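You operate a simulated robot arm through the tools that you are given. There is no shell and no other tool. Be economical: measure what you need, move in short steps, check, and stop when the job is done.

You are at the controls of a simulated robot arm. One attempt, no reset.

JOB
Fill the red glass to 200 ml, the other two to 100 ml.
Fine: water from the jug, a teaspoon spilt at most; the jug goes back. Set down upright: jug with blue handle.

It is judged by the outcome, as a careful person would: the job done as asked, and still so three seconds after it is handed in. It fails if anything else is knocked over, pushed out of place, dropped, spilled or broken.

ROBOT AND FRAMES
A 7-joint arm with a two-finger parallel gripper, fixed in place. Base frame: the origin is at the foot of the arm, x ahead of it, y to its left, z up; the work surface is at about z = 0. Units: mm, rad, N and s.
With the tool pointing down near the work surface it reaches from about 220 to 580 mm from the base axis. Its first joint turns from -1.152 to 1.152 rad. Payload 2.5 kg.
Tool frame: the origin (TCP) lies between the finger pads and is the grasp point; the fingertips stand 23 mm ahead of it; z points along the fingers, y is the line along which they close. The gripper opens to 94 mm. The fingers are 38 mm wide and 10 mm thick; the gripper's body (54 by 96 mm) begins 39 mm behind the TCP.
Orientation is that of the tool frame in the base frame, as [roll, pitch, yaw] about the fixed x, y, z axes, in that order (R = Rz(yaw) Ry(pitch) Rx(roll)). With the fingers straight down and closing along the base's y, the tool's x points along the base's -x, its y along +y and its z along -z.

CONTROLS
- The arm moves only by the tool send_rows. Its argument "motion" is text: rows parted by semicolons, each of 7 numbers parted by spaces: the finger opening in mm, from 0 to 94, then the shift along the base's x, y, z in mm, then the turn, a rotation vector about the base's x, y, z in rad. In form: hand tx ty tz rx ry rz; .... A call has 1 to 12 rows; each row shifts and turns the commanded pose from where the row before left it. A row lasts 0.2 s, in which the tool goes at most 50 mm and 0.15 rad; a call with a longer step from one row to the next is refused whole, and so is a gripper value outside its range. Where a pose cannot be reached the arm comes as near as it can. A force on the tool above 40 N (or 10 N above the force at the start of the call, whichever is more), or a blocked arm, ends the call early, and 0.2 s more pass. The fingers move at their own pace (about 108 mm/s each) and stop on an object; they squeeze with about 31 N. The grip force told is the motor's: it shows also when the fingers shut on nothing. Time passes only in rows, and 0.2 s behind the last, so rows that do not move let the fingers close. The reply holds the time, the measured pose of the TCP, the force on the tool along the base axes, the opening and the grip force, in the units named above and with some noise, with the torque about the TCP (base axes, N m) and any sound that the robot's microphone picked up.
- Cameras (640 x 400 px; columns grow to the right, rows downward): "scene" is fixed at [109.5, -399.4, 552.2]; the picture's right is [0.89, -0.45, 0.00], its down [-0.23, -0.45, -0.86] and it looks along [0.39, 0.77, -0.50] (base axes); focal length 214 px, centre (320, 200). "wrist" rides on the gripper at [86, 16, -74] in the tool frame; the picture's right is [-0.18, 0.98, 0.00], its down [-0.58, -0.11, -0.81] and it looks along [-0.79, -0.15, 0.59] (tool axes); focal length 243 px, centre (320, 200). There is no depth. A picture from a camera that has moved, and an enlarged one, comes with that camera's place and axes in the base frame and with its lens.
- camera(camera): a new picture of that camera. No time passes.
- enlarge(camera, box): a new picture of the part [left, top, right, bottom] of that camera's present view, enlarged. No time passes.
- job_done(): hands the job in; it is judged then, once.

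Go step by step. Nothing tells you positions but the pictures and the camera data: compare them with the known pose of the tool, close in by small moves and look again before you grip or let go. The budget is 120 turns and 68 pictures, counting those below and the enlarged ones. Unless the task says otherwise, let go and move clear before handing in, and close with one line.

The tools are called by a JSON object that holds its "api" and its "payload". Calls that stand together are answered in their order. send_rows: Moves the arm, as the interface text tells. Its arguments: {"type":"object","properties":{"motion":{"type":"string"}},"required":["motion"]} The other tools are called the same way: camera (camera) takes a picture; enlarge (camera, box) takes an enlarged picture of a part of a camera's view; job_done () hands the job in.

At the start:

```text
time: 0.0
position: [358.6, -179.9, 474.3]
ee_rot: [-3.141, 0.001, 3.14]
ft_force: [-0.3, 0.4, 0.7]
wrist_torque: [0.0, -0.02, 0.0]
width: 94.0
finger_force: 0.1
```

scene: 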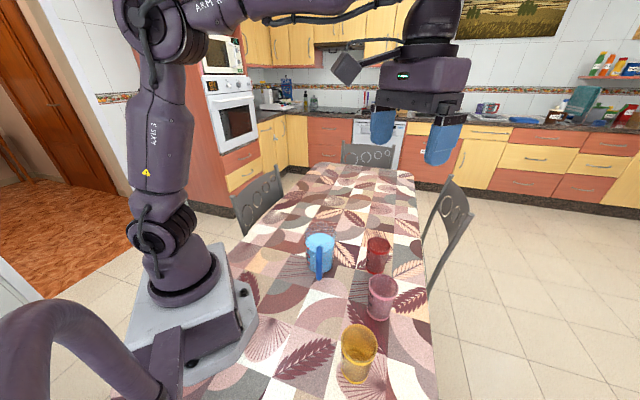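
wrist: 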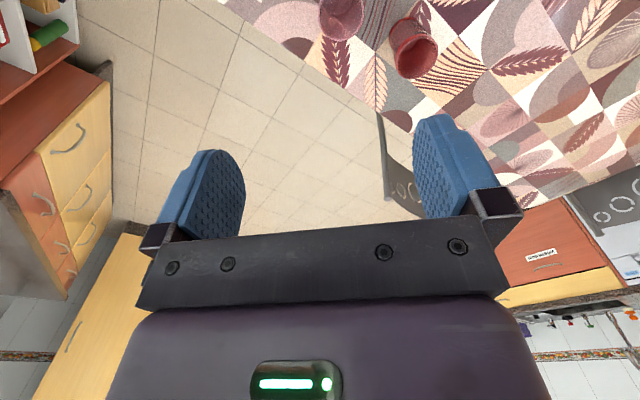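

I see a blue jug with a blue handle and three glasses: red, pink and yellow. I'll enlarge to measure them.

{"api": "enlarge", "payload": {"camera": "scene", "box": [280, 220, 420, 308]}}

{"api": "enlarge", "payload": {"camera": "scene", "box": [300, 270, 460, 390]}}

```text
4.55 times, centred on (350, 264) of scene
camera zoom: at [109.5, -399.4, 552.2], right [0.89, -0.45, 0.0], down [-0.23, -0.45, -0.86], along [0.39, 0.77, -0.5], focal length 975 px, centre (184, -91)
```

zoom: 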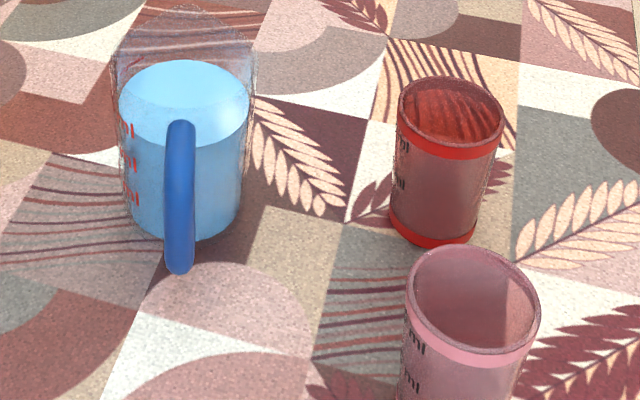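

```text
3.33 times, centred on (380, 330) of scene
camera zoom: at [109.5, -399.4, 552.2], right [0.89, -0.45, 0.0], down [-0.23, -0.45, -0.86], along [0.39, 0.77, -0.5], focal length 715 px, centre (120, -233)
```

zoom: 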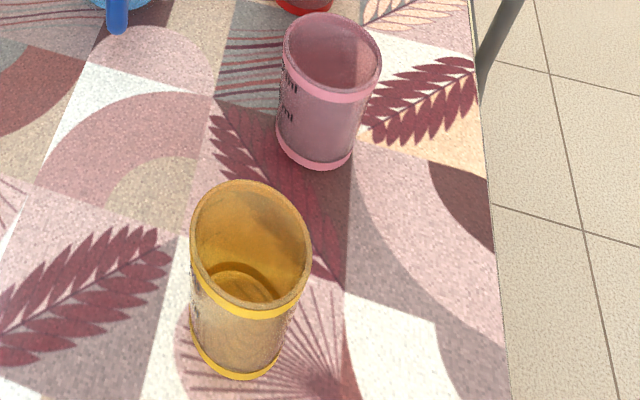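

The jug stands at about (340, 55) with its handle towards the camera, the glasses at about (494,-38), (405,-166) and (270,-249). I'll turn the wrist towards the jug, staying high, to get a closer view.

{"api": "send_rows", "payload": {"motion": "94 -8 11 -22 0 0 0.11;94 -8 11 -22 0 0 0.11;94 -8 11 -22 0 0 0.11;94 -8 11 -22 0 0 0.11;94 -8 11 -22 0 0 0.11;94 -8 11 -22 0 0 0.11;94 -8 11 -22 0 0 0.11;94 -8 11 -22 0 0 0.11;94 -8 11 -22 0 0 0.11;94 -8 11 -22 0 0 0.11"}}

{"api": "camera", "payload": {"camera": "wrist"}}

{"api": "camera", "payload": {"camera": "scene"}}

```text
time: 2.2
position: [278.7, -70.9, 253.8]
ee_rot: [3.14, 0.0, -2.04]
ft_force: [-0.1, -0.5, 0.0]
wrist_torque: [0.0, 0.0, -0.02]
width: 93.9
finger_force: 0.1
```

```text
63 pictures are left
camera wrist: at [225.1, -140.3, 328.5], right [-0.79, 0.61, 0.0], down [0.36, 0.47, 0.81], along [0.49, 0.64, -0.59], focal length 243 px, centre (320, 200)
```

wrist: 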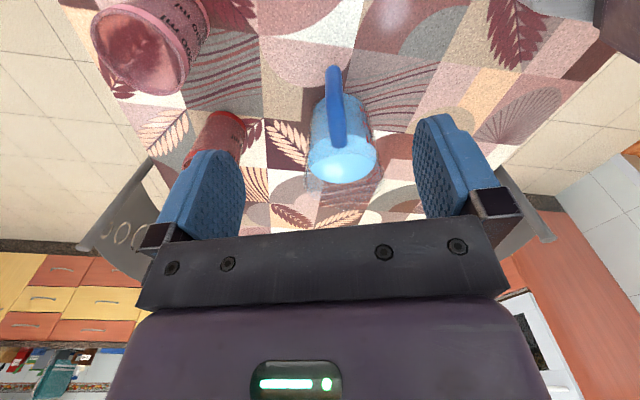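

```text
62 pictures are left
```

scene: 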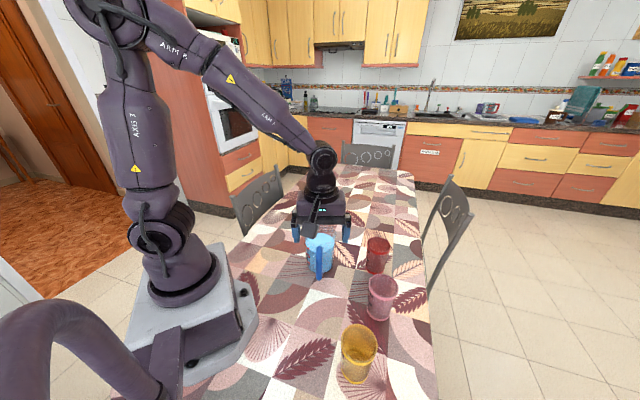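

The jug and its handle are in view of the wrist camera (upside down). I'll enlarge it.

{"api": "enlarge", "payload": {"camera": "wrist", "box": [260, 50, 420, 210]}}

{"api": "enlarge", "payload": {"camera": "wrist", "box": [80, 0, 260, 180]}}

```text
2.50 times, centred on (340, 130) of wrist
camera zoom: at [225.1, -140.3, 328.5], right [-0.79, 0.61, 0.0], down [0.36, 0.47, 0.81], along [0.49, 0.64, -0.59], focal length 606 px, centre (270, 375)
```

zoom: 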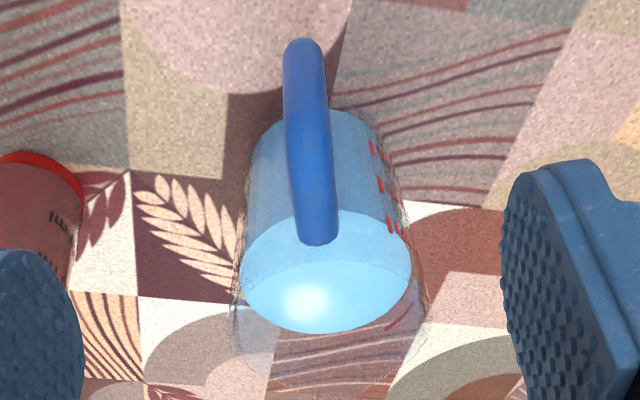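

```text
2.22 times, centred on (170, 90) of wrist
camera zoom: at [225.1, -140.3, 328.5], right [-0.79, 0.61, 0.0], down [0.36, 0.47, 0.81], along [0.49, 0.64, -0.59], focal length 539 px, centre (653, 444)
```

zoom: 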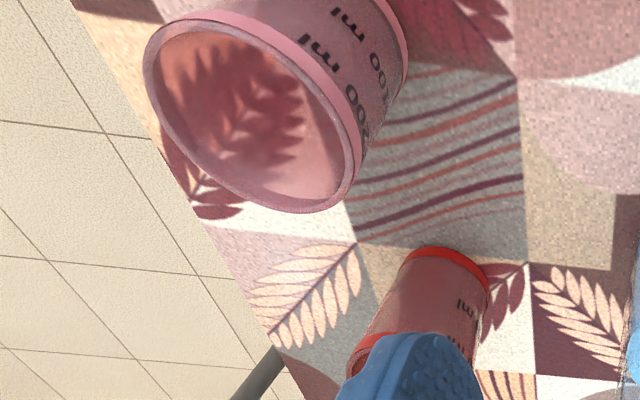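

I have the handle roughly: it leaves the wall at z≈118 and stands out about 45 mm. I want a side view of its profile, so I'll turn to face +x and tilt forward.

{"api": "send_rows", "payload": {"motion": "94 -8 9 -4 0 0 -0.14;94 -8 9 -4 0 0 -0.14;94 -8 9 -4 0 0 -0.14;94 -8 9 -4 0 0 -0.14;94 -8 9 -14 0 0 -0.14;94 -8 9 -14 0 0 -0.14;94 -8 9 -14 0 0 -0.13;94 -8 9 -14 0 0 -0.13;94 0 9 -14 0 -0.14 0;94 0 10 -14 0 -0.14 0;94 0 0 -14 0 -0.14 0;94 0 0 0 0 -0.14 0"}}

{"api": "camera", "payload": {"camera": "wrist"}}

```text
time: 4.6
position: [292.0, 30.3, 152.3]
ee_rot: [3.13, 0.403, 3.136]
ft_force: [0.0, -0.8, 5.8]
wrist_torque: [0.24, -0.07, -0.04]
width: 93.9
finger_force: 0.1
out of reach, approached as far as the arm can: row 8, 9, 10, 11
stopped in row 11: the force on the tool passed its limit at 70 N (the readings are from after the stop); the commanded pose is now the measured one
```

```text
59 pictures are left
camera wrist: at [182.5, 45.2, 187.5], right [0.17, 0.98, 0.08], down [0.22, -0.12, 0.97], along [0.96, -0.15, -0.23], focal length 243 px, centre (320, 200)
```

wrist: 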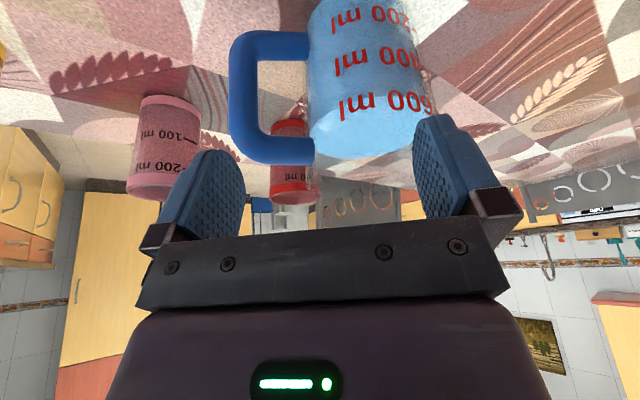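

The unreachable rows pushed the tool further out than I wanted, and it bumped something, probably the jug rim. I'll check the scene before moving.

{"api": "enlarge", "payload": {"camera": "scene", "box": [240, 190, 440, 315]}}

```text
3.20 times, centred on (340, 252) of scene
camera zoom: at [109.5, -399.4, 552.2], right [0.89, -0.45, 0.0], down [-0.23, -0.45, -0.86], along [0.39, 0.77, -0.5], focal length 686 px, centre (256, 32)
```

zoom: 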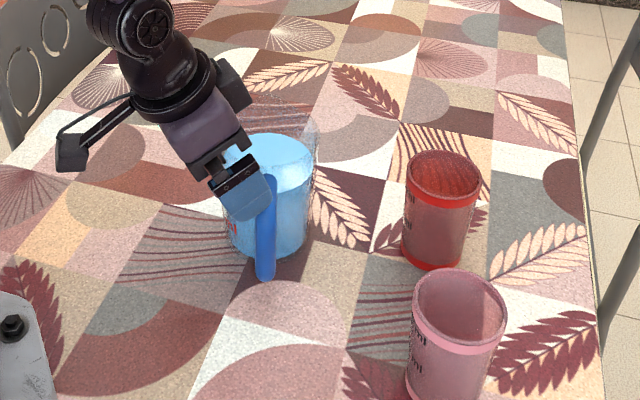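

The jug has been pushed about 12 mm towards +x but stands upright. I'll back off gently, up and away.

{"api": "send_rows", "payload": {"motion": "94 -3 0 4 0 0 0;94 -3 0 8 0 0 0;94 -2 0 12 0 0 0;94 0 0 20 0 0 0;94 0 0 20 0 0 0;94 0 0 20 0 0 0"}}

{"api": "camera", "payload": {"camera": "wrist"}}

{"api": "enlarge", "payload": {"camera": "scene", "box": [280, 220, 420, 308]}}

```text
time: 6.0
position: [288.5, 30.0, 236.3]
ee_rot: [3.133, 0.401, 3.137]
ft_force: [-0.4, 0.1, 0.1]
wrist_torque: [0.01, -0.03, -0.02]
width: 94.3
finger_force: 0.0
out of reach, approached as far as the arm can: row 2
```

```text
57 pictures are left
camera wrist: at [178.9, 45.5, 271.5], right [0.17, 0.98, 0.08], down [0.22, -0.12, 0.97], along [0.96, -0.15, -0.24], focal length 243 px, centre (320, 200)
```

wrist: 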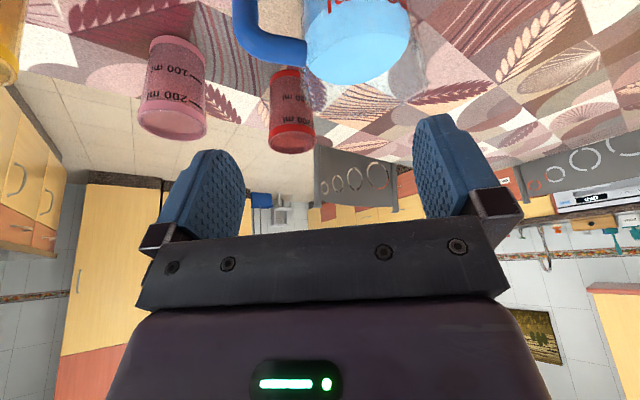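

```text
4.55 times, centred on (350, 264) of scene
camera zoom: at [109.6, -399.4, 552.2], right [0.89, -0.45, 0.0], down [-0.23, -0.45, -0.86], along [0.39, 0.77, -0.5], focal length 975 px, centre (184, -91)
```

zoom: 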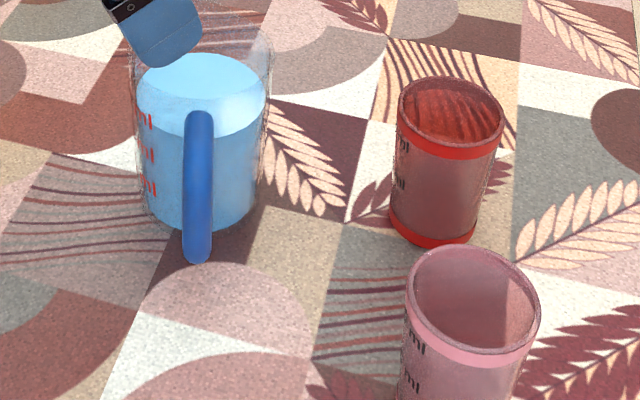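

The jug stands at about (355,62) now and its spot was about 14 mm nearer; I'll set it back there at the end. The handle's outer bar is near (311,-20), z 45–120. I'll stay high, turn in line with the handle and tilt to 45°.

{"api": "send_rows", "payload": {"motion": "70 0 -16 5 0 0 0.1354;70 0 -16 5 0 0 0.1354;70 0 -16 5 0 0 0.1354;70 0 -16 5 0 0 0.1354;70 -4 -16 0 0 0 0.1354;70 -4 -16 0 0 0 0.1354;70 -4 -15 0 0 0 0.1354;70 -5 -14 0 0 0 0.1354;70 0 0 0 0.113 -0.06 0;70 0 0 0 0.113 -0.06 0;70 0 0 0 0.113 -0.06 0;70 0 0 0 0 0 0"}}

{"api": "camera", "payload": {"camera": "wrist"}}

{"api": "camera", "payload": {"camera": "scene"}}

```text
time: 8.6
position: [270.6, -95.4, 256.7]
ee_rot: [3.132, 0.788, -2.062]
ft_force: [0.3, 0.3, 0.0]
wrist_torque: [0.0, 0.02, 0.02]
width: 70.0
finger_force: 0.1
```

```text
55 pictures are left
camera wrist: at [202.6, -188.9, 248.0], right [-0.81, 0.57, 0.14], down [0.03, -0.2, 0.98], along [0.59, 0.8, 0.14], focal length 243 px, centre (320, 200)
```

wrist: 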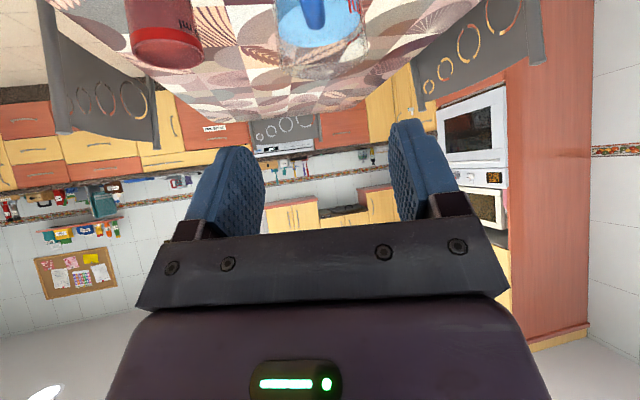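

```text
54 pictures are left
```

scene: 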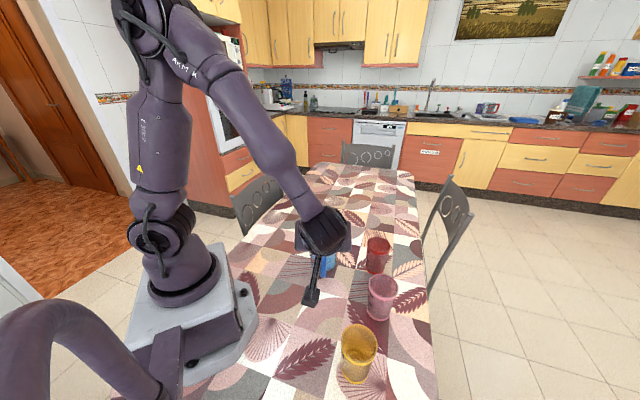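

The 45° pose is reachable. Now straight down to the pre-grasp point behind the handle, then look.

{"api": "send_rows", "payload": {"motion": "70 0 0 -30 0 0 0;70 0 0 -30 0 0 0;70 0 0 -29 0 0 0;70 0 0 0 0 0 0"}}

{"api": "camera", "payload": {"camera": "wrist"}}

```text
time: 9.6
position: [270.6, -96.5, 167.7]
ee_rot: [3.131, 0.787, -2.063]
ft_force: [-0.4, -0.2, 0.5]
wrist_torque: [0.0, 0.01, -0.01]
width: 70.1
finger_force: 0.1
```

```text
53 pictures are left
camera wrist: at [203.1, -189.8, 161.0], right [-0.81, 0.57, 0.14], down [0.03, -0.19, 0.98], along [0.59, 0.8, 0.14], focal length 243 px, centre (320, 200)
```

wrist: 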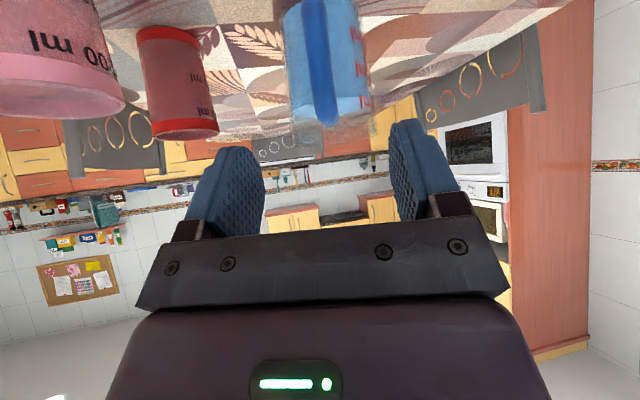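

The handle is in line with the finger gap (within ~2 mm). I'll advance along the tool axis most of the way and check.

{"api": "send_rows", "payload": {"motion": "70 9.9 18.7 -21.2 0 0 0;70 9.9 18.7 -21.2 0 0 0;70 9.9 18.7 -21.2 0 0 0;70 0 0 0 0 0 0"}}

{"api": "camera", "payload": {"camera": "wrist"}}

{"api": "enlarge", "payload": {"camera": "scene", "box": [260, 200, 420, 300]}}

```text
time: 10.6
position: [300.1, -38.1, 104.1]
ee_rot: [3.132, 0.783, -2.062]
ft_force: [0.6, -0.3, -0.1]
wrist_torque: [0.05, -0.01, 0.0]
width: 69.7
finger_force: 0.1
```

```text
52 pictures are left
camera wrist: at [232.9, -132.6, 96.2], right [-0.81, 0.57, 0.14], down [0.03, -0.19, 0.98], along [0.59, 0.8, 0.14], focal length 243 px, centre (320, 200)
```

wrist: 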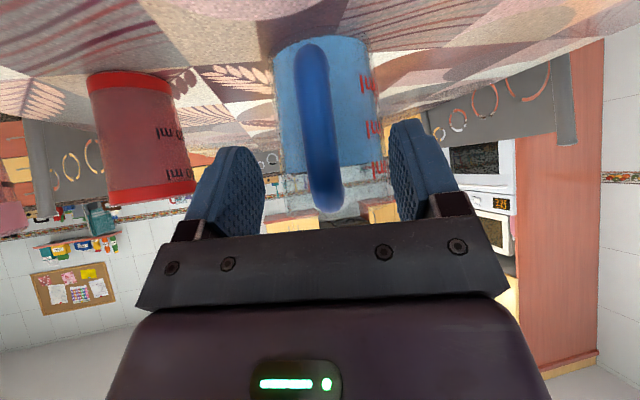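

```text
4.00 times, centred on (340, 250) of scene
camera zoom: at [109.6, -399.4, 552.2], right [0.89, -0.45, 0.0], down [-0.23, -0.45, -0.86], along [0.39, 0.77, -0.5], focal length 858 px, centre (240, 0)
```

zoom: 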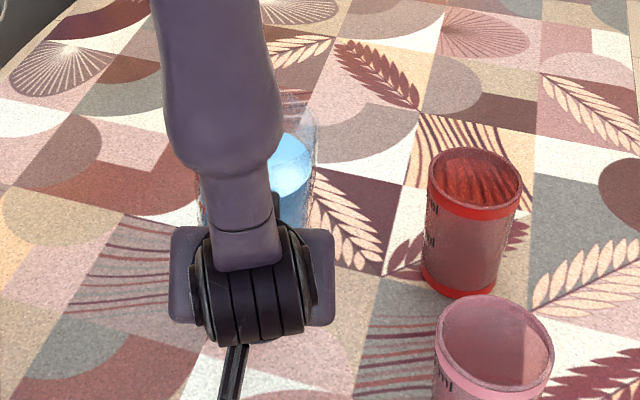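

Aligned. Advance the last 32 mm and close on the bar.

{"api": "send_rows", "payload": {"motion": "70 5.2 10 -11.2 0 0 0;70 5.3 10 -11.2 0 0 0;70 0 0 0 0 0 0;30 0 0 0 0 0 0;0 0 0 0 0 0 0;0 0 0 0 0 0 0;0 0 0 0 0 0 0"}}

{"api": "camera", "payload": {"camera": "wrist"}}

```text
time: 12.2
position: [310.8, -19.3, 81.1]
ee_rot: [3.131, 0.785, -2.064]
ft_force: [0.5, 0.6, 0.7]
wrist_torque: [-0.01, -0.18, -0.03]
width: 18.6
finger_force: 30.8
```

```text
50 pictures are left
camera wrist: at [243.1, -113.5, 73.6], right [-0.81, 0.57, 0.14], down [0.03, -0.19, 0.98], along [0.59, 0.8, 0.14], focal length 243 px, centre (320, 200)
```

wrist: 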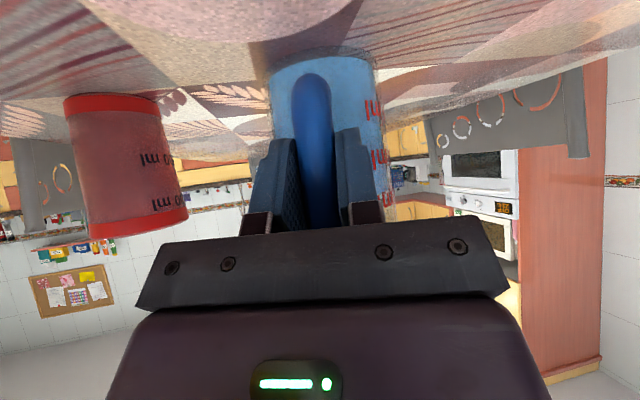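

The handle is gripped (18.6 mm). Lift a little and check weight and slip.

{"api": "send_rows", "payload": {"motion": "0 0 0 4 0 0 0;0 0 0 8 0 0 0;0 0 0 8 0 0 0;0 0 0 10 0 0 0;0 0 0 0 0 0 0;0 0 0 0 0 0 0"}}

{"api": "enlarge", "payload": {"camera": "scene", "box": [260, 200, 420, 300]}}

{"api": "camera", "payload": {"camera": "wrist"}}

```text
time: 13.6
position: [310.7, -19.4, 110.8]
ee_rot: [3.133, 0.784, -2.065]
ft_force: [-0.7, 0.1, -2.3]
wrist_torque: [-0.14, 0.06, 0.0]
width: 18.7
finger_force: 30.9
```

```text
4.00 times, centred on (340, 250) of scene
camera zoom: at [109.6, -399.4, 552.2], right [0.89, -0.45, 0.0], down [-0.23, -0.45, -0.86], along [0.39, 0.77, -0.5], focal length 858 px, centre (240, 0)
```

zoom: 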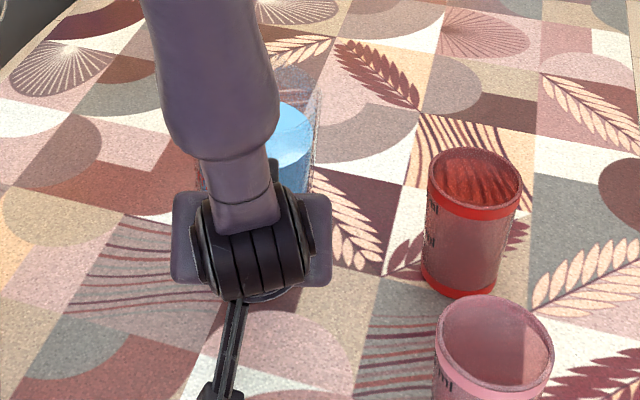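

```text
48 pictures are left
camera wrist: at [242.9, -112.8, 103.0], right [-0.81, 0.57, 0.14], down [0.03, -0.19, 0.98], along [0.59, 0.8, 0.14], focal length 243 px, centre (320, 200)
```

wrist: 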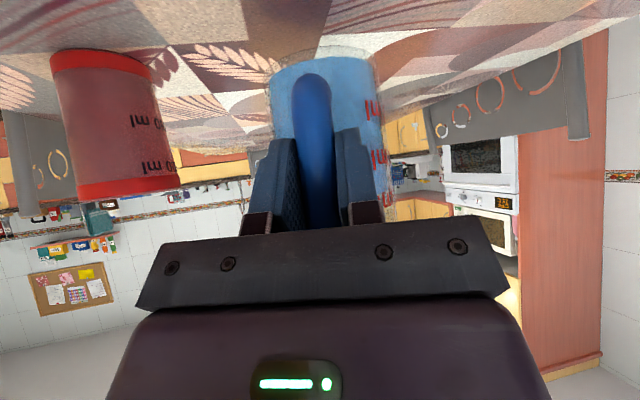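

The jug lifted rigidly with no slip. I'll raise it well clear of the glass height, then measure the glasses more carefully.

{"api": "send_rows", "payload": {"motion": "0 0 0 25 0 0 0;0 0 0 30 0 0 0;0 0 0 30 0 0 0;0 0 0 30 0 0 0;0 0 0 15 0 0 0;0 0 0 0 0 0 0;0 0 0 0 0 0 0"}}

{"api": "enlarge", "payload": {"camera": "scene", "box": [336, 230, 416, 330]}}

{"api": "enlarge", "payload": {"camera": "scene", "box": [320, 310, 400, 390]}}

{"api": "camera", "payload": {"camera": "wrist"}}

```text
time: 15.2
position: [310.8, -18.9, 240.7]
ee_rot: [3.131, 0.784, -2.065]
ft_force: [-0.1, 0.8, -2.8]
wrist_torque: [-0.12, 0.07, -0.01]
width: 18.9
finger_force: 30.7
```

```text
4.00 times, centred on (376, 280) of scene
camera zoom: at [109.6, -399.4, 552.2], right [0.89, -0.45, 0.0], down [-0.23, -0.45, -0.86], along [0.39, 0.77, -0.5], focal length 858 px, centre (96, -120)
```

zoom: 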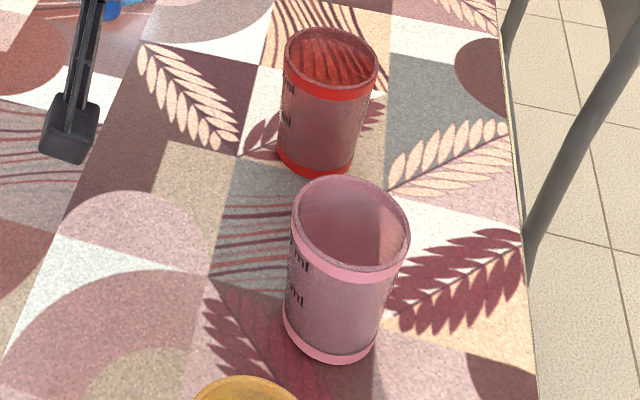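

```text
5.00 times, centred on (360, 350) of scene
camera zoom: at [109.6, -399.4, 552.2], right [0.89, -0.45, 0.0], down [-0.23, -0.45, -0.86], along [0.39, 0.77, -0.5], focal length 1072 px, centre (120, -550)
```

zoom: 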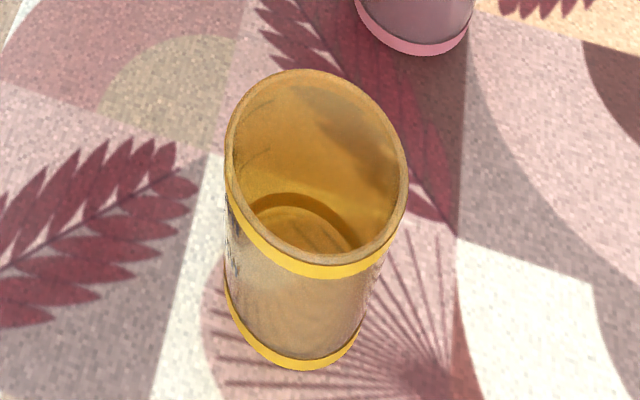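

```text
45 pictures are left
camera wrist: at [243.2, -111.6, 232.9], right [-0.81, 0.57, 0.14], down [0.03, -0.19, 0.98], along [0.59, 0.8, 0.14], focal length 243 px, centre (320, 200)
```

wrist: 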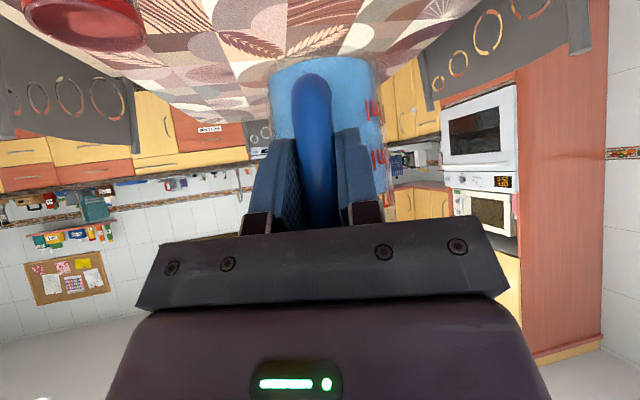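

The yellow glass looks as if it may hold something already (a ring above its floor). I'll enlarge it and the other two further.

{"api": "enlarge", "payload": {"camera": "scene", "box": [338, 320, 382, 388]}}

{"api": "enlarge", "payload": {"camera": "scene", "box": [362, 268, 402, 324]}}

{"api": "enlarge", "payload": {"camera": "scene", "box": [360, 232, 396, 280]}}

```text
5.88 times, centred on (360, 354) of scene
camera zoom: at [109.6, -399.4, 552.2], right [0.89, -0.45, 0.0], down [-0.23, -0.45, -0.86], along [0.39, 0.77, -0.5], focal length 1262 px, centre (85, -706)
```

zoom: 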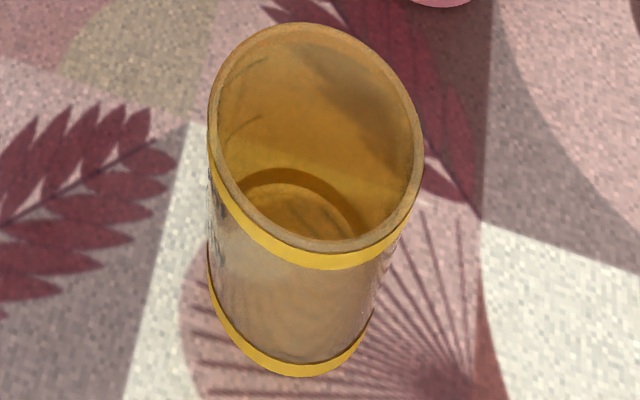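

```text
7.14 times, centred on (382, 296) of scene
camera zoom: at [109.6, -399.4, 552.2], right [0.89, -0.45, 0.0], down [-0.23, -0.45, -0.86], along [0.39, 0.77, -0.5], focal length 1532 px, centre (-123, -486)
```

zoom: 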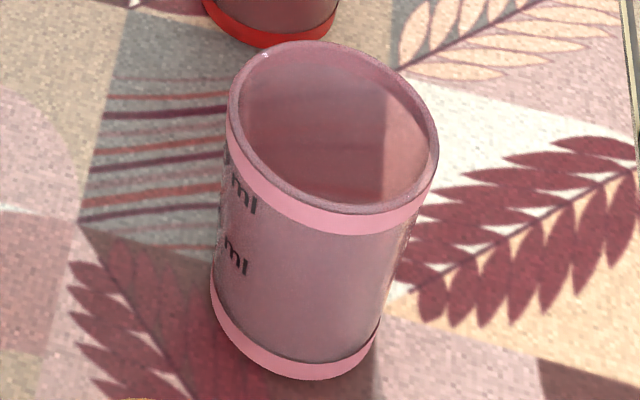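

```text
8.33 times, centred on (378, 256) of scene
camera zoom: at [109.6, -399.4, 552.2], right [0.89, -0.45, 0.0], down [-0.23, -0.45, -0.86], along [0.39, 0.77, -0.5], focal length 1787 px, centre (-163, -267)
```

zoom: 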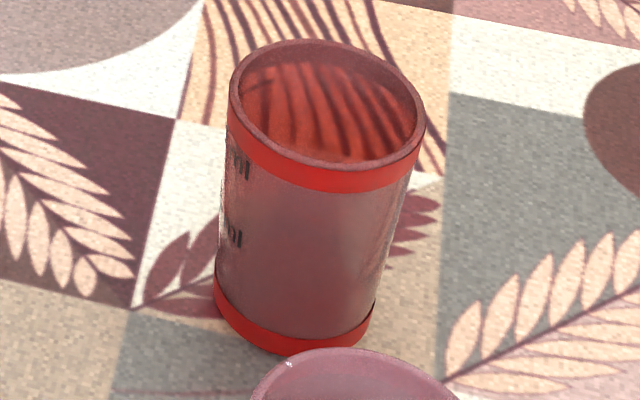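

The ring is just the lower colour band; the glasses are empty. Refined: red (499,-32), pink (409,-157), yellow (275,-240), each about 104 high, 35 mm radius. I'll swing the jug level towards the red glass, staying high, and check its profile.

{"api": "send_rows", "payload": {"motion": "0 1 2 2 0 0 -0.06;0 2 3 2 0 0 -0.11;0 2 3 2 0 0 -0.12;0 2 3 2 0 0 -0.12;0 2 3 2 0 0 -0.13;0 2 3 2 0 0 -0.13;0 2 3 2 0 0 -0.13;0 2 3 2 0 0 -0.13;0 2 3 2 0 0 -0.13;0 2 3 1 0 0 -0.12;0 2 3 0 0 0 -0.11;0 0 0 0 0 0 -0.05"}}

{"api": "camera", "payload": {"camera": "scene"}}

```text
time: 17.8
position: [324.9, -23.4, 282.2]
ee_rot: [3.129, 0.783, 2.879]
ft_force: [-0.2, 0.5, -2.5]
wrist_torque: [0.06, 0.18, 0.0]
width: 18.7
finger_force: 30.8
out of reach, approached as far as the arm can: row 7, 8, 10, 11, 12
```

```text
41 pictures are left
```

scene: 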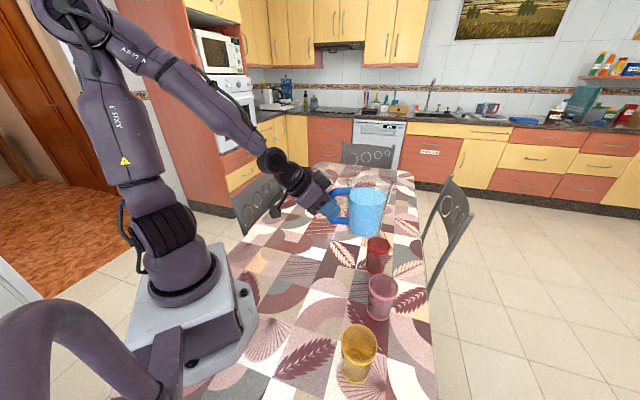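

The jug hangs level above the table side-on to the scene camera. Enlarge it for the rim, spout and water level.

{"api": "enlarge", "payload": {"camera": "scene", "box": [300, 160, 420, 280]}}

{"api": "camera", "payload": {"camera": "wrist"}}

```text
3.33 times, centred on (360, 220) of scene
camera zoom: at [109.6, -399.4, 552.2], right [0.89, -0.45, 0.0], down [-0.23, -0.45, -0.86], along [0.39, 0.77, -0.5], focal length 715 px, centre (187, 133)
```

zoom: 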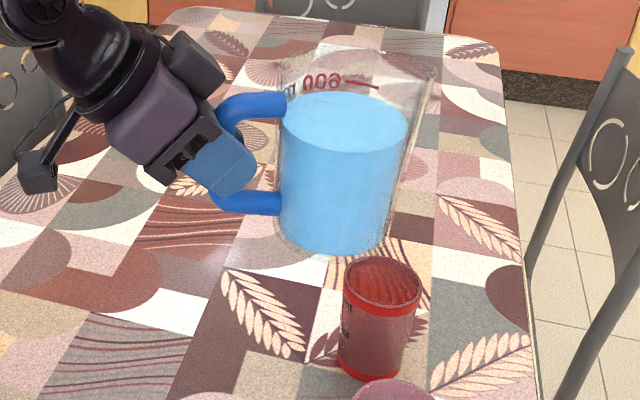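

```text
39 pictures are left
camera wrist: at [218.7, 20.5, 274.4], right [0.37, 0.92, 0.14], down [-0.18, -0.07, 0.98], along [0.91, -0.39, 0.14], focal length 243 px, centre (320, 200)
```

wrist: 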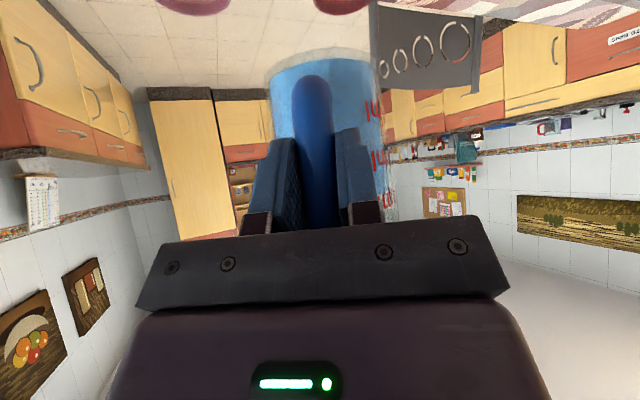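

The jug has a spout opposite the handle. One closer look at the rim.

{"api": "enlarge", "payload": {"camera": "scene", "box": [340, 165, 400, 245]}}

```text
5.00 times, centred on (370, 205) of scene
camera zoom: at [109.6, -399.4, 552.2], right [0.89, -0.45, 0.0], down [-0.23, -0.45, -0.86], along [0.39, 0.77, -0.5], focal length 1072 px, centre (70, 175)
```

zoom: 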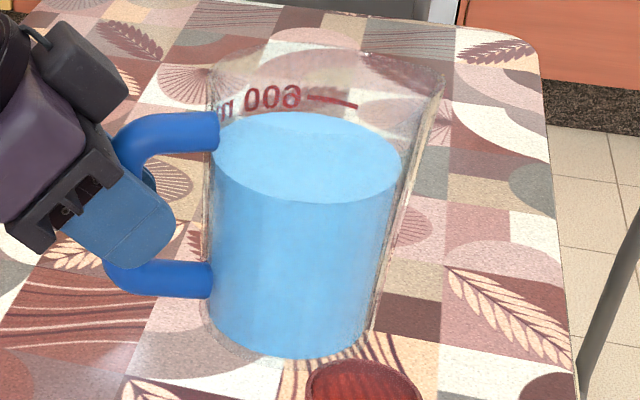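

Spout tip is about 159 mm ahead of and 53 mm above the grip; water is near 580 ml, so it will run at roughly 30° tilt. First a small tilt of 15° in place, and I read the pose.

{"api": "send_rows", "payload": {"motion": "0 0 0 0 0.0168 0.0628 0;0 0 0 0 0.0226 0.0843 0;0 0 0 0 0.0226 0.0843 0;0 0 0 0 0 0 0"}}

```text
time: 18.8
position: [324.4, -23.9, 282.1]
ee_rot: [3.133, 0.543, 2.88]
ft_force: [-0.2, 0.5, -2.7]
wrist_torque: [0.07, 0.18, -0.02]
width: 18.5
finger_force: 31.7
```

{"api": "send_rows", "payload": {"motion": "0 -1 8 -15 0.01 0.0375 0;0 -1 8 -24 0.01 0.0375 0;0 -1 8 -24 0.01 0.0375 0;0 -1 8 -24 0.01 0.0375 0;0 0 8 -22 0.01 0.0375 0;0 0 0 -10 0 0 0;0 0 0 0 0 0 0"}}

{"api": "enlarge", "payload": {"camera": "scene", "box": [310, 190, 420, 290]}}

```text
time: 20.4
position: [320.8, 16.2, 162.7]
ee_rot: [3.133, 0.351, 2.88]
ft_force: [0.5, 0.1, -2.7]
wrist_torque: [0.04, 0.11, 0.02]
width: 18.7
finger_force: 31.0
```

```text
4.00 times, centred on (365, 240) of scene
camera zoom: at [109.6, -399.4, 552.2], right [0.89, -0.45, 0.0], down [-0.23, -0.45, -0.86], along [0.39, 0.77, -0.5], focal length 858 px, centre (140, 40)
```

zoom: 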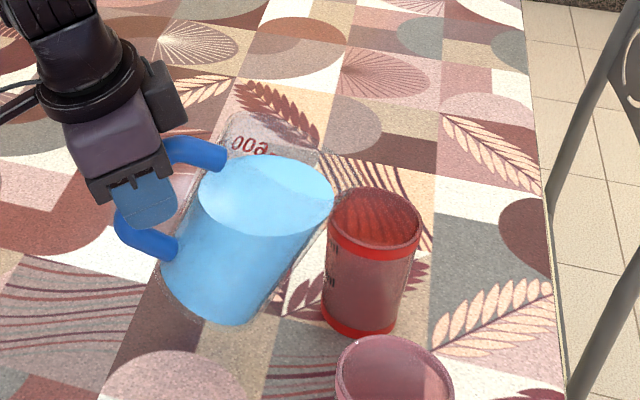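

The spout sits over the near half of the red glass about 40 mm above its rim. Tilting on to 33°, spout held in place.

{"api": "send_rows", "payload": {"motion": "0 1.1 -0.3 6.3 0.0113 0.0421 0;0 1.1 -0.3 6.3 0.0113 0.0421 0;0 1.7 -0.5 6.4 0.0136 0.0506 0;0 0 0 0 0 0 0"}}

{"api": "enlarge", "payload": {"camera": "scene", "box": [330, 200, 420, 290]}}

```text
time: 21.4
position: [325.0, 15.5, 182.7]
ee_rot: [3.132, 0.212, 2.88]
ft_force: [-0.3, 0.3, -2.6]
wrist_torque: [0.03, 0.14, -0.01]
width: 18.8
finger_force: 31.0
```

```text
4.44 times, centred on (375, 245) of scene
camera zoom: at [109.6, -399.4, 552.2], right [0.89, -0.45, 0.0], down [-0.23, -0.45, -0.86], along [0.39, 0.77, -0.5], focal length 953 px, centre (76, 0)
```

zoom: 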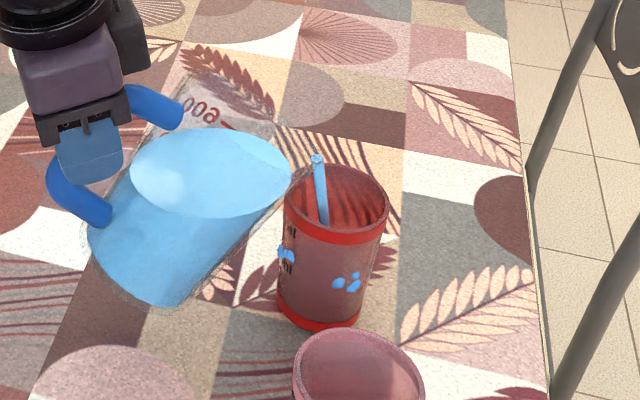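

Water is running into the red glass. Hold for a second and see the rate.

{"api": "send_rows", "payload": {"motion": "0 0 0 0 0 0 0;0 0 0 0 0 0 0;0 0 0 0 0 0 0;0 0 0 0 0 0 0"}}

{"api": "enlarge", "payload": {"camera": "scene", "box": [345, 220, 405, 285]}}

```text
time: 22.4
position: [324.3, 14.8, 181.2]
ee_rot: [3.13, 0.211, 2.88]
ft_force: [-0.1, -0.4, -2.3]
wrist_torque: [0.04, 0.11, -0.02]
width: 18.6
finger_force: 31.2
```

```text
6.15 times, centred on (375, 252) of scene
camera zoom: at [109.6, -399.4, 552.2], right [0.89, -0.45, 0.0], down [-0.23, -0.45, -0.86], along [0.39, 0.77, -0.5], focal length 1320 px, centre (-18, -123)
```

zoom: 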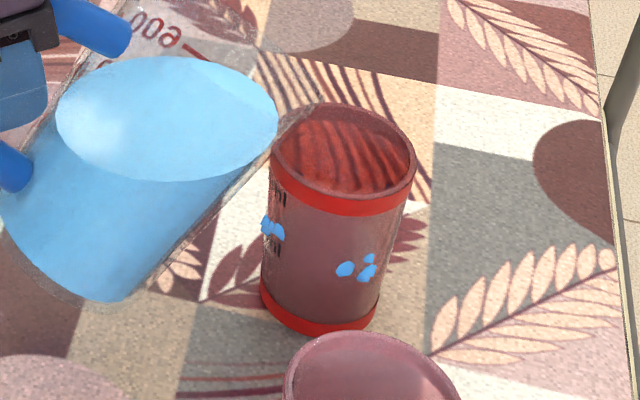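

The flow stopped again. There are a few blue specks at the glass; I want to know if they are inside or outside.

{"api": "camera", "payload": {"camera": "wrist"}}

{"api": "enlarge", "payload": {"camera": "scene", "box": [358, 232, 398, 277]}}

```text
34 pictures are left
camera wrist: at [232.1, 55.2, 237.2], right [0.43, 0.9, 0.05], down [0.36, -0.22, 0.91], along [0.83, -0.37, -0.41], focal length 243 px, centre (320, 200)
```

wrist: 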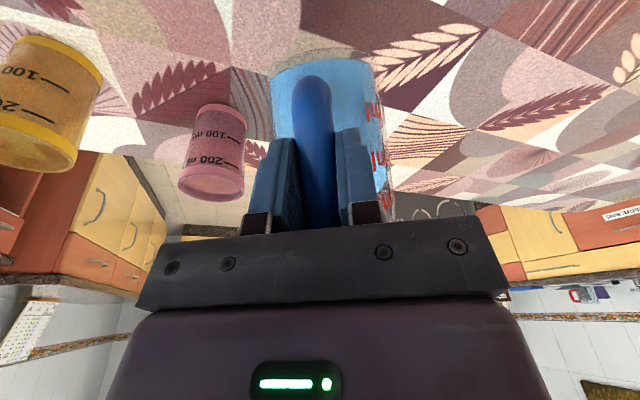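

```text
8.89 times, centred on (378, 254) of scene
camera zoom: at [109.6, -399.4, 552.2], right [0.89, -0.45, 0.0], down [-0.23, -0.45, -0.86], along [0.39, 0.77, -0.5], focal length 1906 px, centre (-196, -284)
```

zoom: 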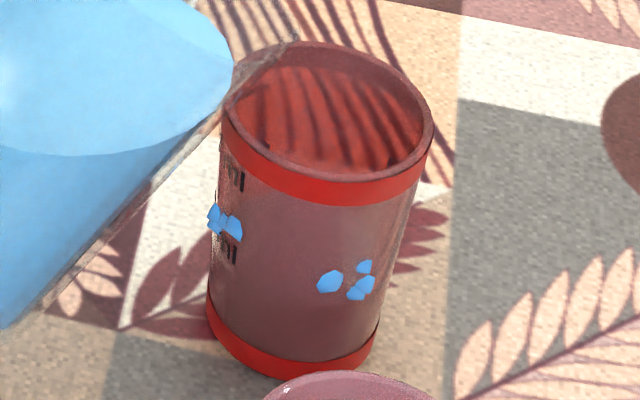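

The specks are tiny (about 1 ml in all) and look to cling to the glass wall. The flow stops by itself, so small tilt steps meter it. Next 3°, with the spout a little lower.

{"api": "send_rows", "payload": {"motion": "0 0.9 -0.2 0.5 0.0047 0.0175 0;0 0.9 -0.2 0.5 0.0047 0.0175 0;0 0.8 -0.2 0.5 0.0047 0.0175 0;0 0 0 0 0 0 0"}}

{"api": "enlarge", "payload": {"camera": "scene", "box": [345, 220, 405, 285]}}

```text
time: 23.4
position: [327.0, 13.9, 182.9]
ee_rot: [3.132, 0.157, 2.88]
ft_force: [1.2, 0.2, -2.4]
wrist_torque: [0.06, 0.13, 0.0]
width: 18.8
finger_force: 31.4
```

```text
6.15 times, centred on (375, 252) of scene
camera zoom: at [109.6, -399.4, 552.2], right [0.89, -0.45, 0.0], down [-0.23, -0.45, -0.86], along [0.39, 0.77, -0.5], focal length 1320 px, centre (-18, -123)
```

zoom: 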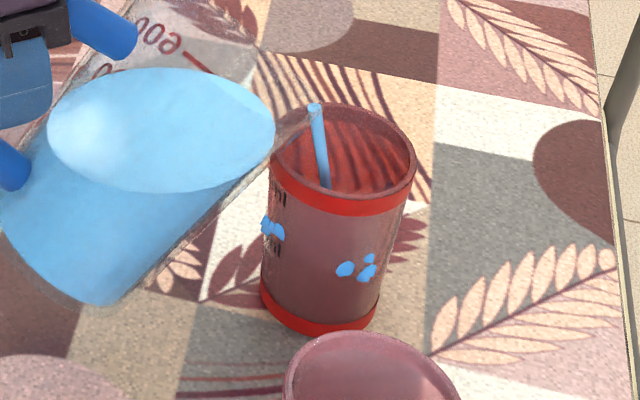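

Running cleanly inside. By geometry about 60 ml will have gone at 36°. On to 40°, then hold for the flow to settle.

{"api": "send_rows", "payload": {"motion": "0 0 0 0 0 0 0;0 0 0 0 0 0 0;0 0.9 -0.2 2.2 0.0045 0.0169 0;0 0.9 -0.3 2.2 0.0045 0.0169 0;0 0.9 -0.2 2.2 0.0045 0.0169 0;0 1 -0.3 2.1 0.0045 0.0169 0;0 0 0 0 0 0 0;0 0 0 0 0 0 0;0 0 0 0 0 0 0;0 0 0 0 0 0 0;0 0 0 0 0 0 0"}}

{"api": "enlarge", "payload": {"camera": "scene", "box": [330, 215, 410, 290]}}

```text
time: 25.8
position: [331.5, 13.4, 193.2]
ee_rot: [3.131, 0.088, 2.88]
ft_force: [0.1, 0.7, -1.0]
wrist_torque: [0.05, 0.09, -0.01]
width: 18.9
finger_force: 31.4
```

```text
5.33 times, centred on (370, 252) of scene
camera zoom: at [109.6, -399.4, 552.2], right [0.89, -0.45, 0.0], down [-0.23, -0.45, -0.86], along [0.39, 0.77, -0.5], focal length 1144 px, centre (53, -80)
```

zoom: 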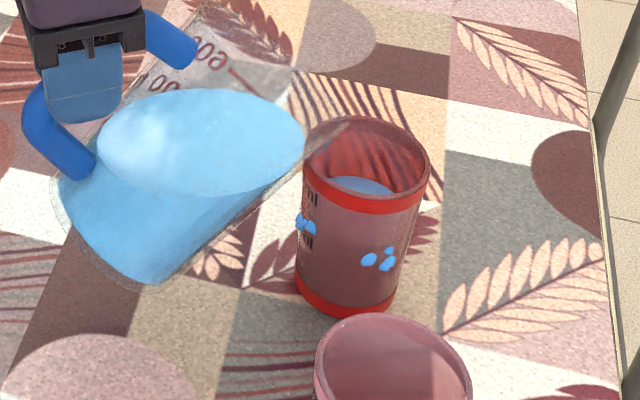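

The water in the red glass is visible at z≈60. I need the height of the printed marks, so I'll enlarge the pink glass's marks from the wrist view (same kind of glass).

{"api": "enlarge", "payload": {"camera": "wrist", "box": [160, 70, 270, 210]}}

```text
2.86 times, centred on (215, 140) of wrist
camera zoom: at [245.6, 51.9, 259.6], right [0.43, 0.9, 0.03], down [0.46, -0.24, 0.85], along [0.78, -0.36, -0.52], focal length 693 px, centre (620, 371)
```

zoom: 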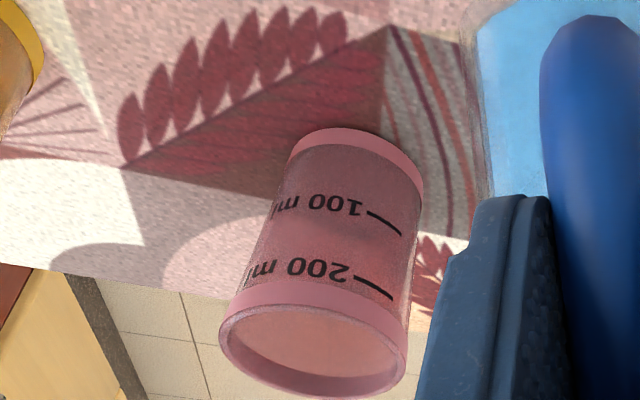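

The marks sit near z≈50 (100 ml) and z≈84 (200 ml), so the red glass holds about 130 ml. Another 3.5° should bring roughly 45 ml more.

{"api": "send_rows", "payload": {"motion": "0 1 -0.3 1.7 0.004 0.0147 0;0 1 -0.3 1.7 0.004 0.0147 0;0 1 -0.3 1.7 0.004 0.0147 0;0 1 -0.2 1.7 0.004 0.0147 0;0 0 0 0 0 0 0;0 0 0 0 0 0 0;0 0 0 0 0 0 0;0 0 0 0 0 0 0;0 0 0 0 0 0 0;0 0 0 0 0 0 0"}}

{"api": "enlarge", "payload": {"camera": "scene", "box": [345, 225, 405, 285]}}

```text
time: 28.0
position: [335.6, 13.0, 197.9]
ee_rot: [3.132, 0.026, 2.88]
ft_force: [0.5, 0.0, -1.8]
wrist_torque: [0.04, 0.07, 0.02]
width: 18.8
finger_force: 31.0
```

```text
6.67 times, centred on (375, 255) of scene
camera zoom: at [109.6, -399.4, 552.2], right [0.89, -0.45, 0.0], down [-0.23, -0.45, -0.86], along [0.39, 0.77, -0.5], focal length 1430 px, centre (-47, -167)
```

zoom: 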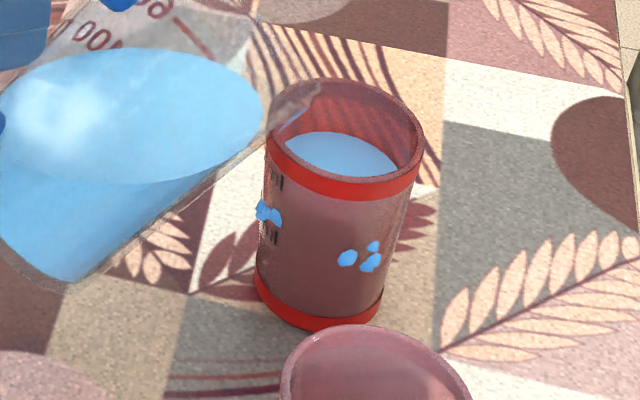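

Water is now about 29 mm below the rim; the 200 mark is about 18 mm below. Another 3°.

{"api": "send_rows", "payload": {"motion": "0 1.3 -0.3 2.7 0.0045 0.0169 0;0 1.3 -0.3 2.7 0.0045 0.0169 0;0 1.3 -0.4 2.7 0.0045 0.0169 0;0 0 0 0 0 0 0;0 0 0 0 0 0 0;0 0 0 0 0 0 0;0 0 0 0 0 0 0;0 0 0 0 0 0 0;0 0 0 0 0 0 0"}}

{"api": "enlarge", "payload": {"camera": "scene", "box": [345, 225, 405, 285]}}

```text
time: 30.0
position: [339.1, 11.3, 207.8]
ee_rot: [3.132, -0.026, 2.879]
ft_force: [0.4, 0.7, -2.6]
wrist_torque: [0.02, 0.09, 0.02]
width: 18.6
finger_force: 31.0
```

```text
6.67 times, centred on (375, 255) of scene
camera zoom: at [109.6, -399.4, 552.2], right [0.89, -0.45, 0.0], down [-0.23, -0.45, -0.86], along [0.39, 0.77, -0.5], focal length 1430 px, centre (-47, -167)
```

zoom: 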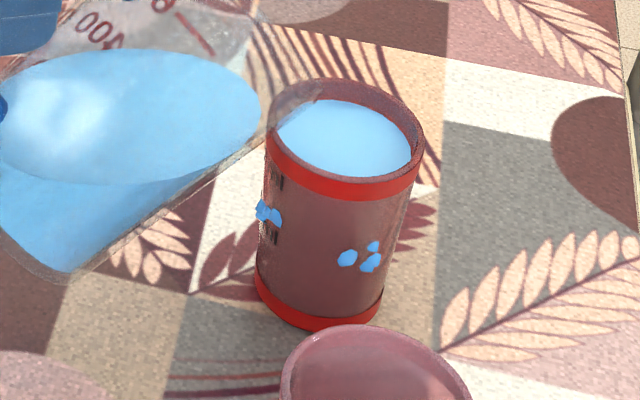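

That was a bigger jump than expected. Looking closely before doing anything more.

{"api": "enlarge", "payload": {"camera": "scene", "box": [362, 234, 396, 278]}}

{"api": "camera", "payload": {"camera": "wrist"}}

```text
9.09 times, centred on (379, 256) of scene
camera zoom: at [109.6, -399.4, 552.2], right [0.89, -0.45, 0.0], down [-0.23, -0.45, -0.86], along [0.39, 0.77, -0.5], focal length 1950 px, centre (-216, -309)
```

zoom: 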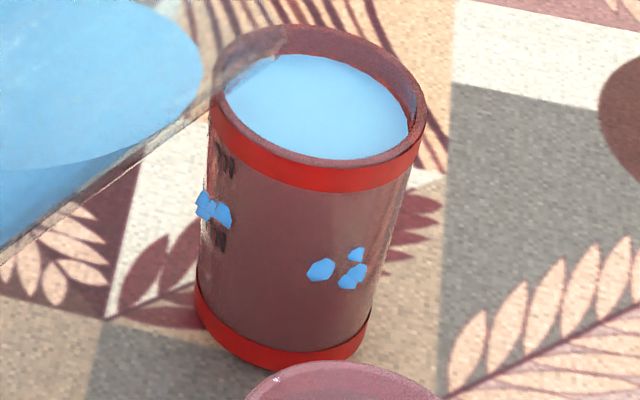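

```text
26 pictures are left
camera wrist: at [261.2, 47.8, 284.7], right [0.43, 0.9, 0.01], down [0.55, -0.27, 0.79], along [0.71, -0.34, -0.61], focal length 243 px, centre (320, 200)
```

wrist: 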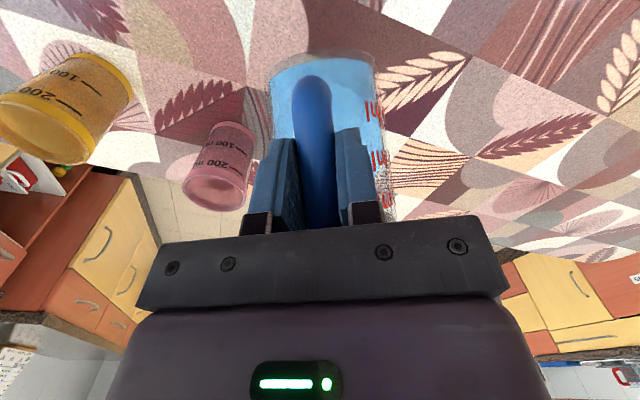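

The red glass looks close to, perhaps a bit above, its 200 mark. I'll tilt the jug back and move to the pink glass's side, from where the wrist camera should also see the red glass's printed side.

{"api": "send_rows", "payload": {"motion": "0 -4 1 -3 -0.0186 -0.0696 0;0 -4 1 -3 -0.0186 -0.0696 0;0 -4 1 0 -0.0186 -0.0696 0;0 -4 1 8 -0.0186 -0.0696 0;0 -1 1 15 -0.0186 -0.0696 0;0 0 0 15 -0.0259 -0.0966 0;0 0 0 10 0 0 0;0 0 0 0 0 0 0"}}

```text
time: 31.8
position: [321.0, 16.3, 249.6]
ee_rot: [3.132, 0.436, 2.88]
ft_force: [0.3, 0.1, -3.0]
wrist_torque: [0.04, 0.16, -0.02]
width: 18.6
finger_force: 31.0
```

{"api": "send_rows", "payload": {"motion": "0 -2 -4 0 0 0 -0.08;0 -2 -4 0 0 0 -0.09;0 -2 -4 0 0 0 -0.09;0 -2 -4 0 0 0 -0.09;0 -2 -4 0 0 0 -0.09;0 -2 -5 0 0 0 -0.09;0 -2 -5 0 0 0 -0.08;0 -2 -5 0 0 0 -0.053;0 0 0 0 0 0 0"}}

{"api": "camera", "payload": {"camera": "wrist"}}

{"api": "camera", "payload": {"camera": "scene"}}

```text
time: 33.8
position: [304.7, -18.6, 248.9]
ee_rot: [3.129, 0.435, 2.214]
ft_force: [0.0, -0.1, -2.4]
wrist_torque: [0.16, 0.1, 0.02]
width: 18.9
finger_force: 31.3
```

```text
25 pictures are left
camera wrist: at [252.6, 77.5, 280.4], right [0.88, 0.46, 0.09], down [0.02, -0.22, 0.98], along [0.47, -0.86, -0.2], focal length 243 px, centre (320, 200)
```

wrist: 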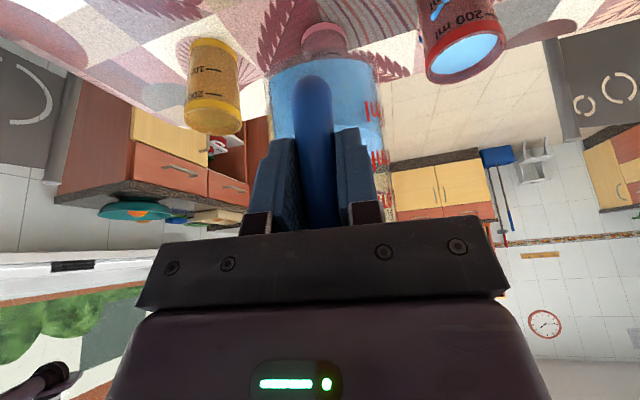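

```text
24 pictures are left
```

scene: 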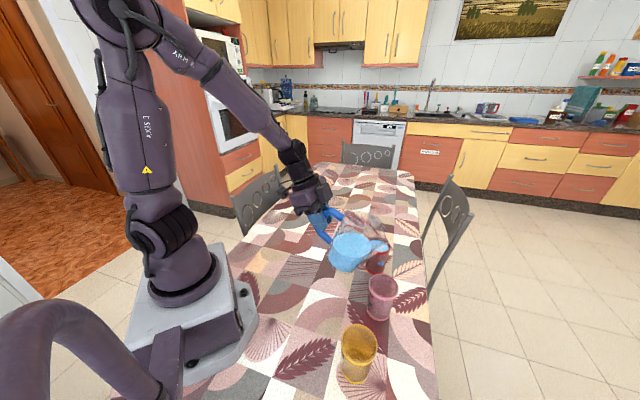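

The red glass is visible from its printed side; enlarge.

{"api": "enlarge", "payload": {"camera": "wrist", "box": [405, 0, 525, 95]}}

```text
4.21 times, centred on (465, 48) of wrist
camera zoom: at [252.6, 77.5, 280.4], right [0.88, 0.46, 0.09], down [0.02, -0.22, 0.98], along [0.47, -0.86, -0.2], focal length 1022 px, centre (-290, 842)
```

zoom: 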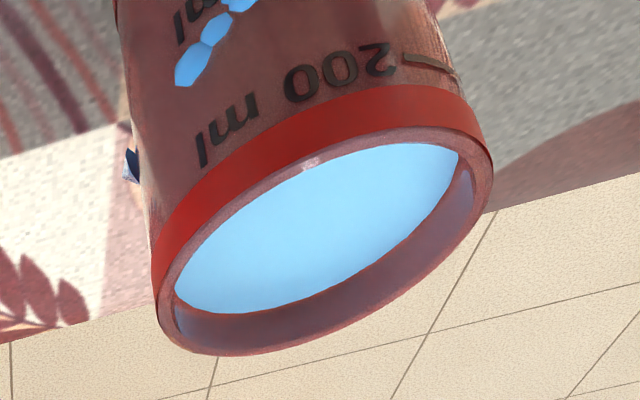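

The red glass stands about 10 mm below the rim, somewhat above its 200 mark – likely about 215 ml; I'll return to that later. My tilt–volume model fits, so I'll now use it for pink: pre-pour pose at 44° (no flow yet).

{"api": "send_rows", "payload": {"motion": "0 0.7 -0.8 0 0.0836 0.0627 0;0 0.7 -0.8 0 0.0836 0.0627 0;0 0.7 -0.7 -5 0.0836 0.0627 0;0 0.7 -0.7 -10 0.0836 0.0627 0;0 0 0 -15 0 0 0;0 0 0 -15 0 0 0;0 0 0 -2.5 0 0 0;0 0 0 0 0 0 0"}}

{"api": "enlarge", "payload": {"camera": "scene", "box": [325, 220, 425, 330]}}

```text
time: 35.6
position: [307.6, -21.4, 200.1]
ee_rot: [3.131, 0.016, 2.216]
ft_force: [-0.1, 0.1, -1.6]
wrist_torque: [0.09, 0.08, -0.04]
width: 18.7
finger_force: 31.4
```

```text
3.64 times, centred on (375, 275) of scene
camera zoom: at [109.6, -399.4, 552.2], right [0.89, -0.45, 0.0], down [-0.23, -0.45, -0.86], along [0.39, 0.77, -0.5], focal length 780 px, centre (120, -73)
```

zoom: 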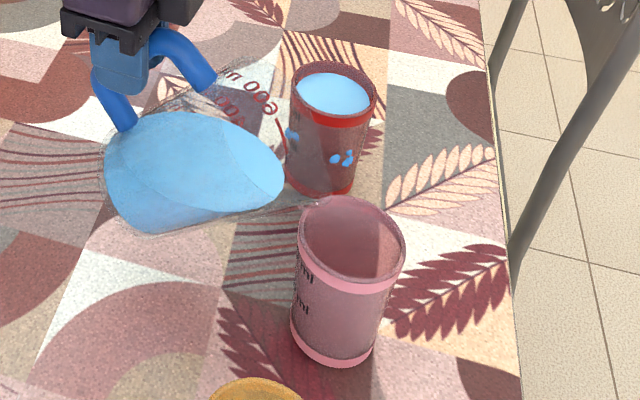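

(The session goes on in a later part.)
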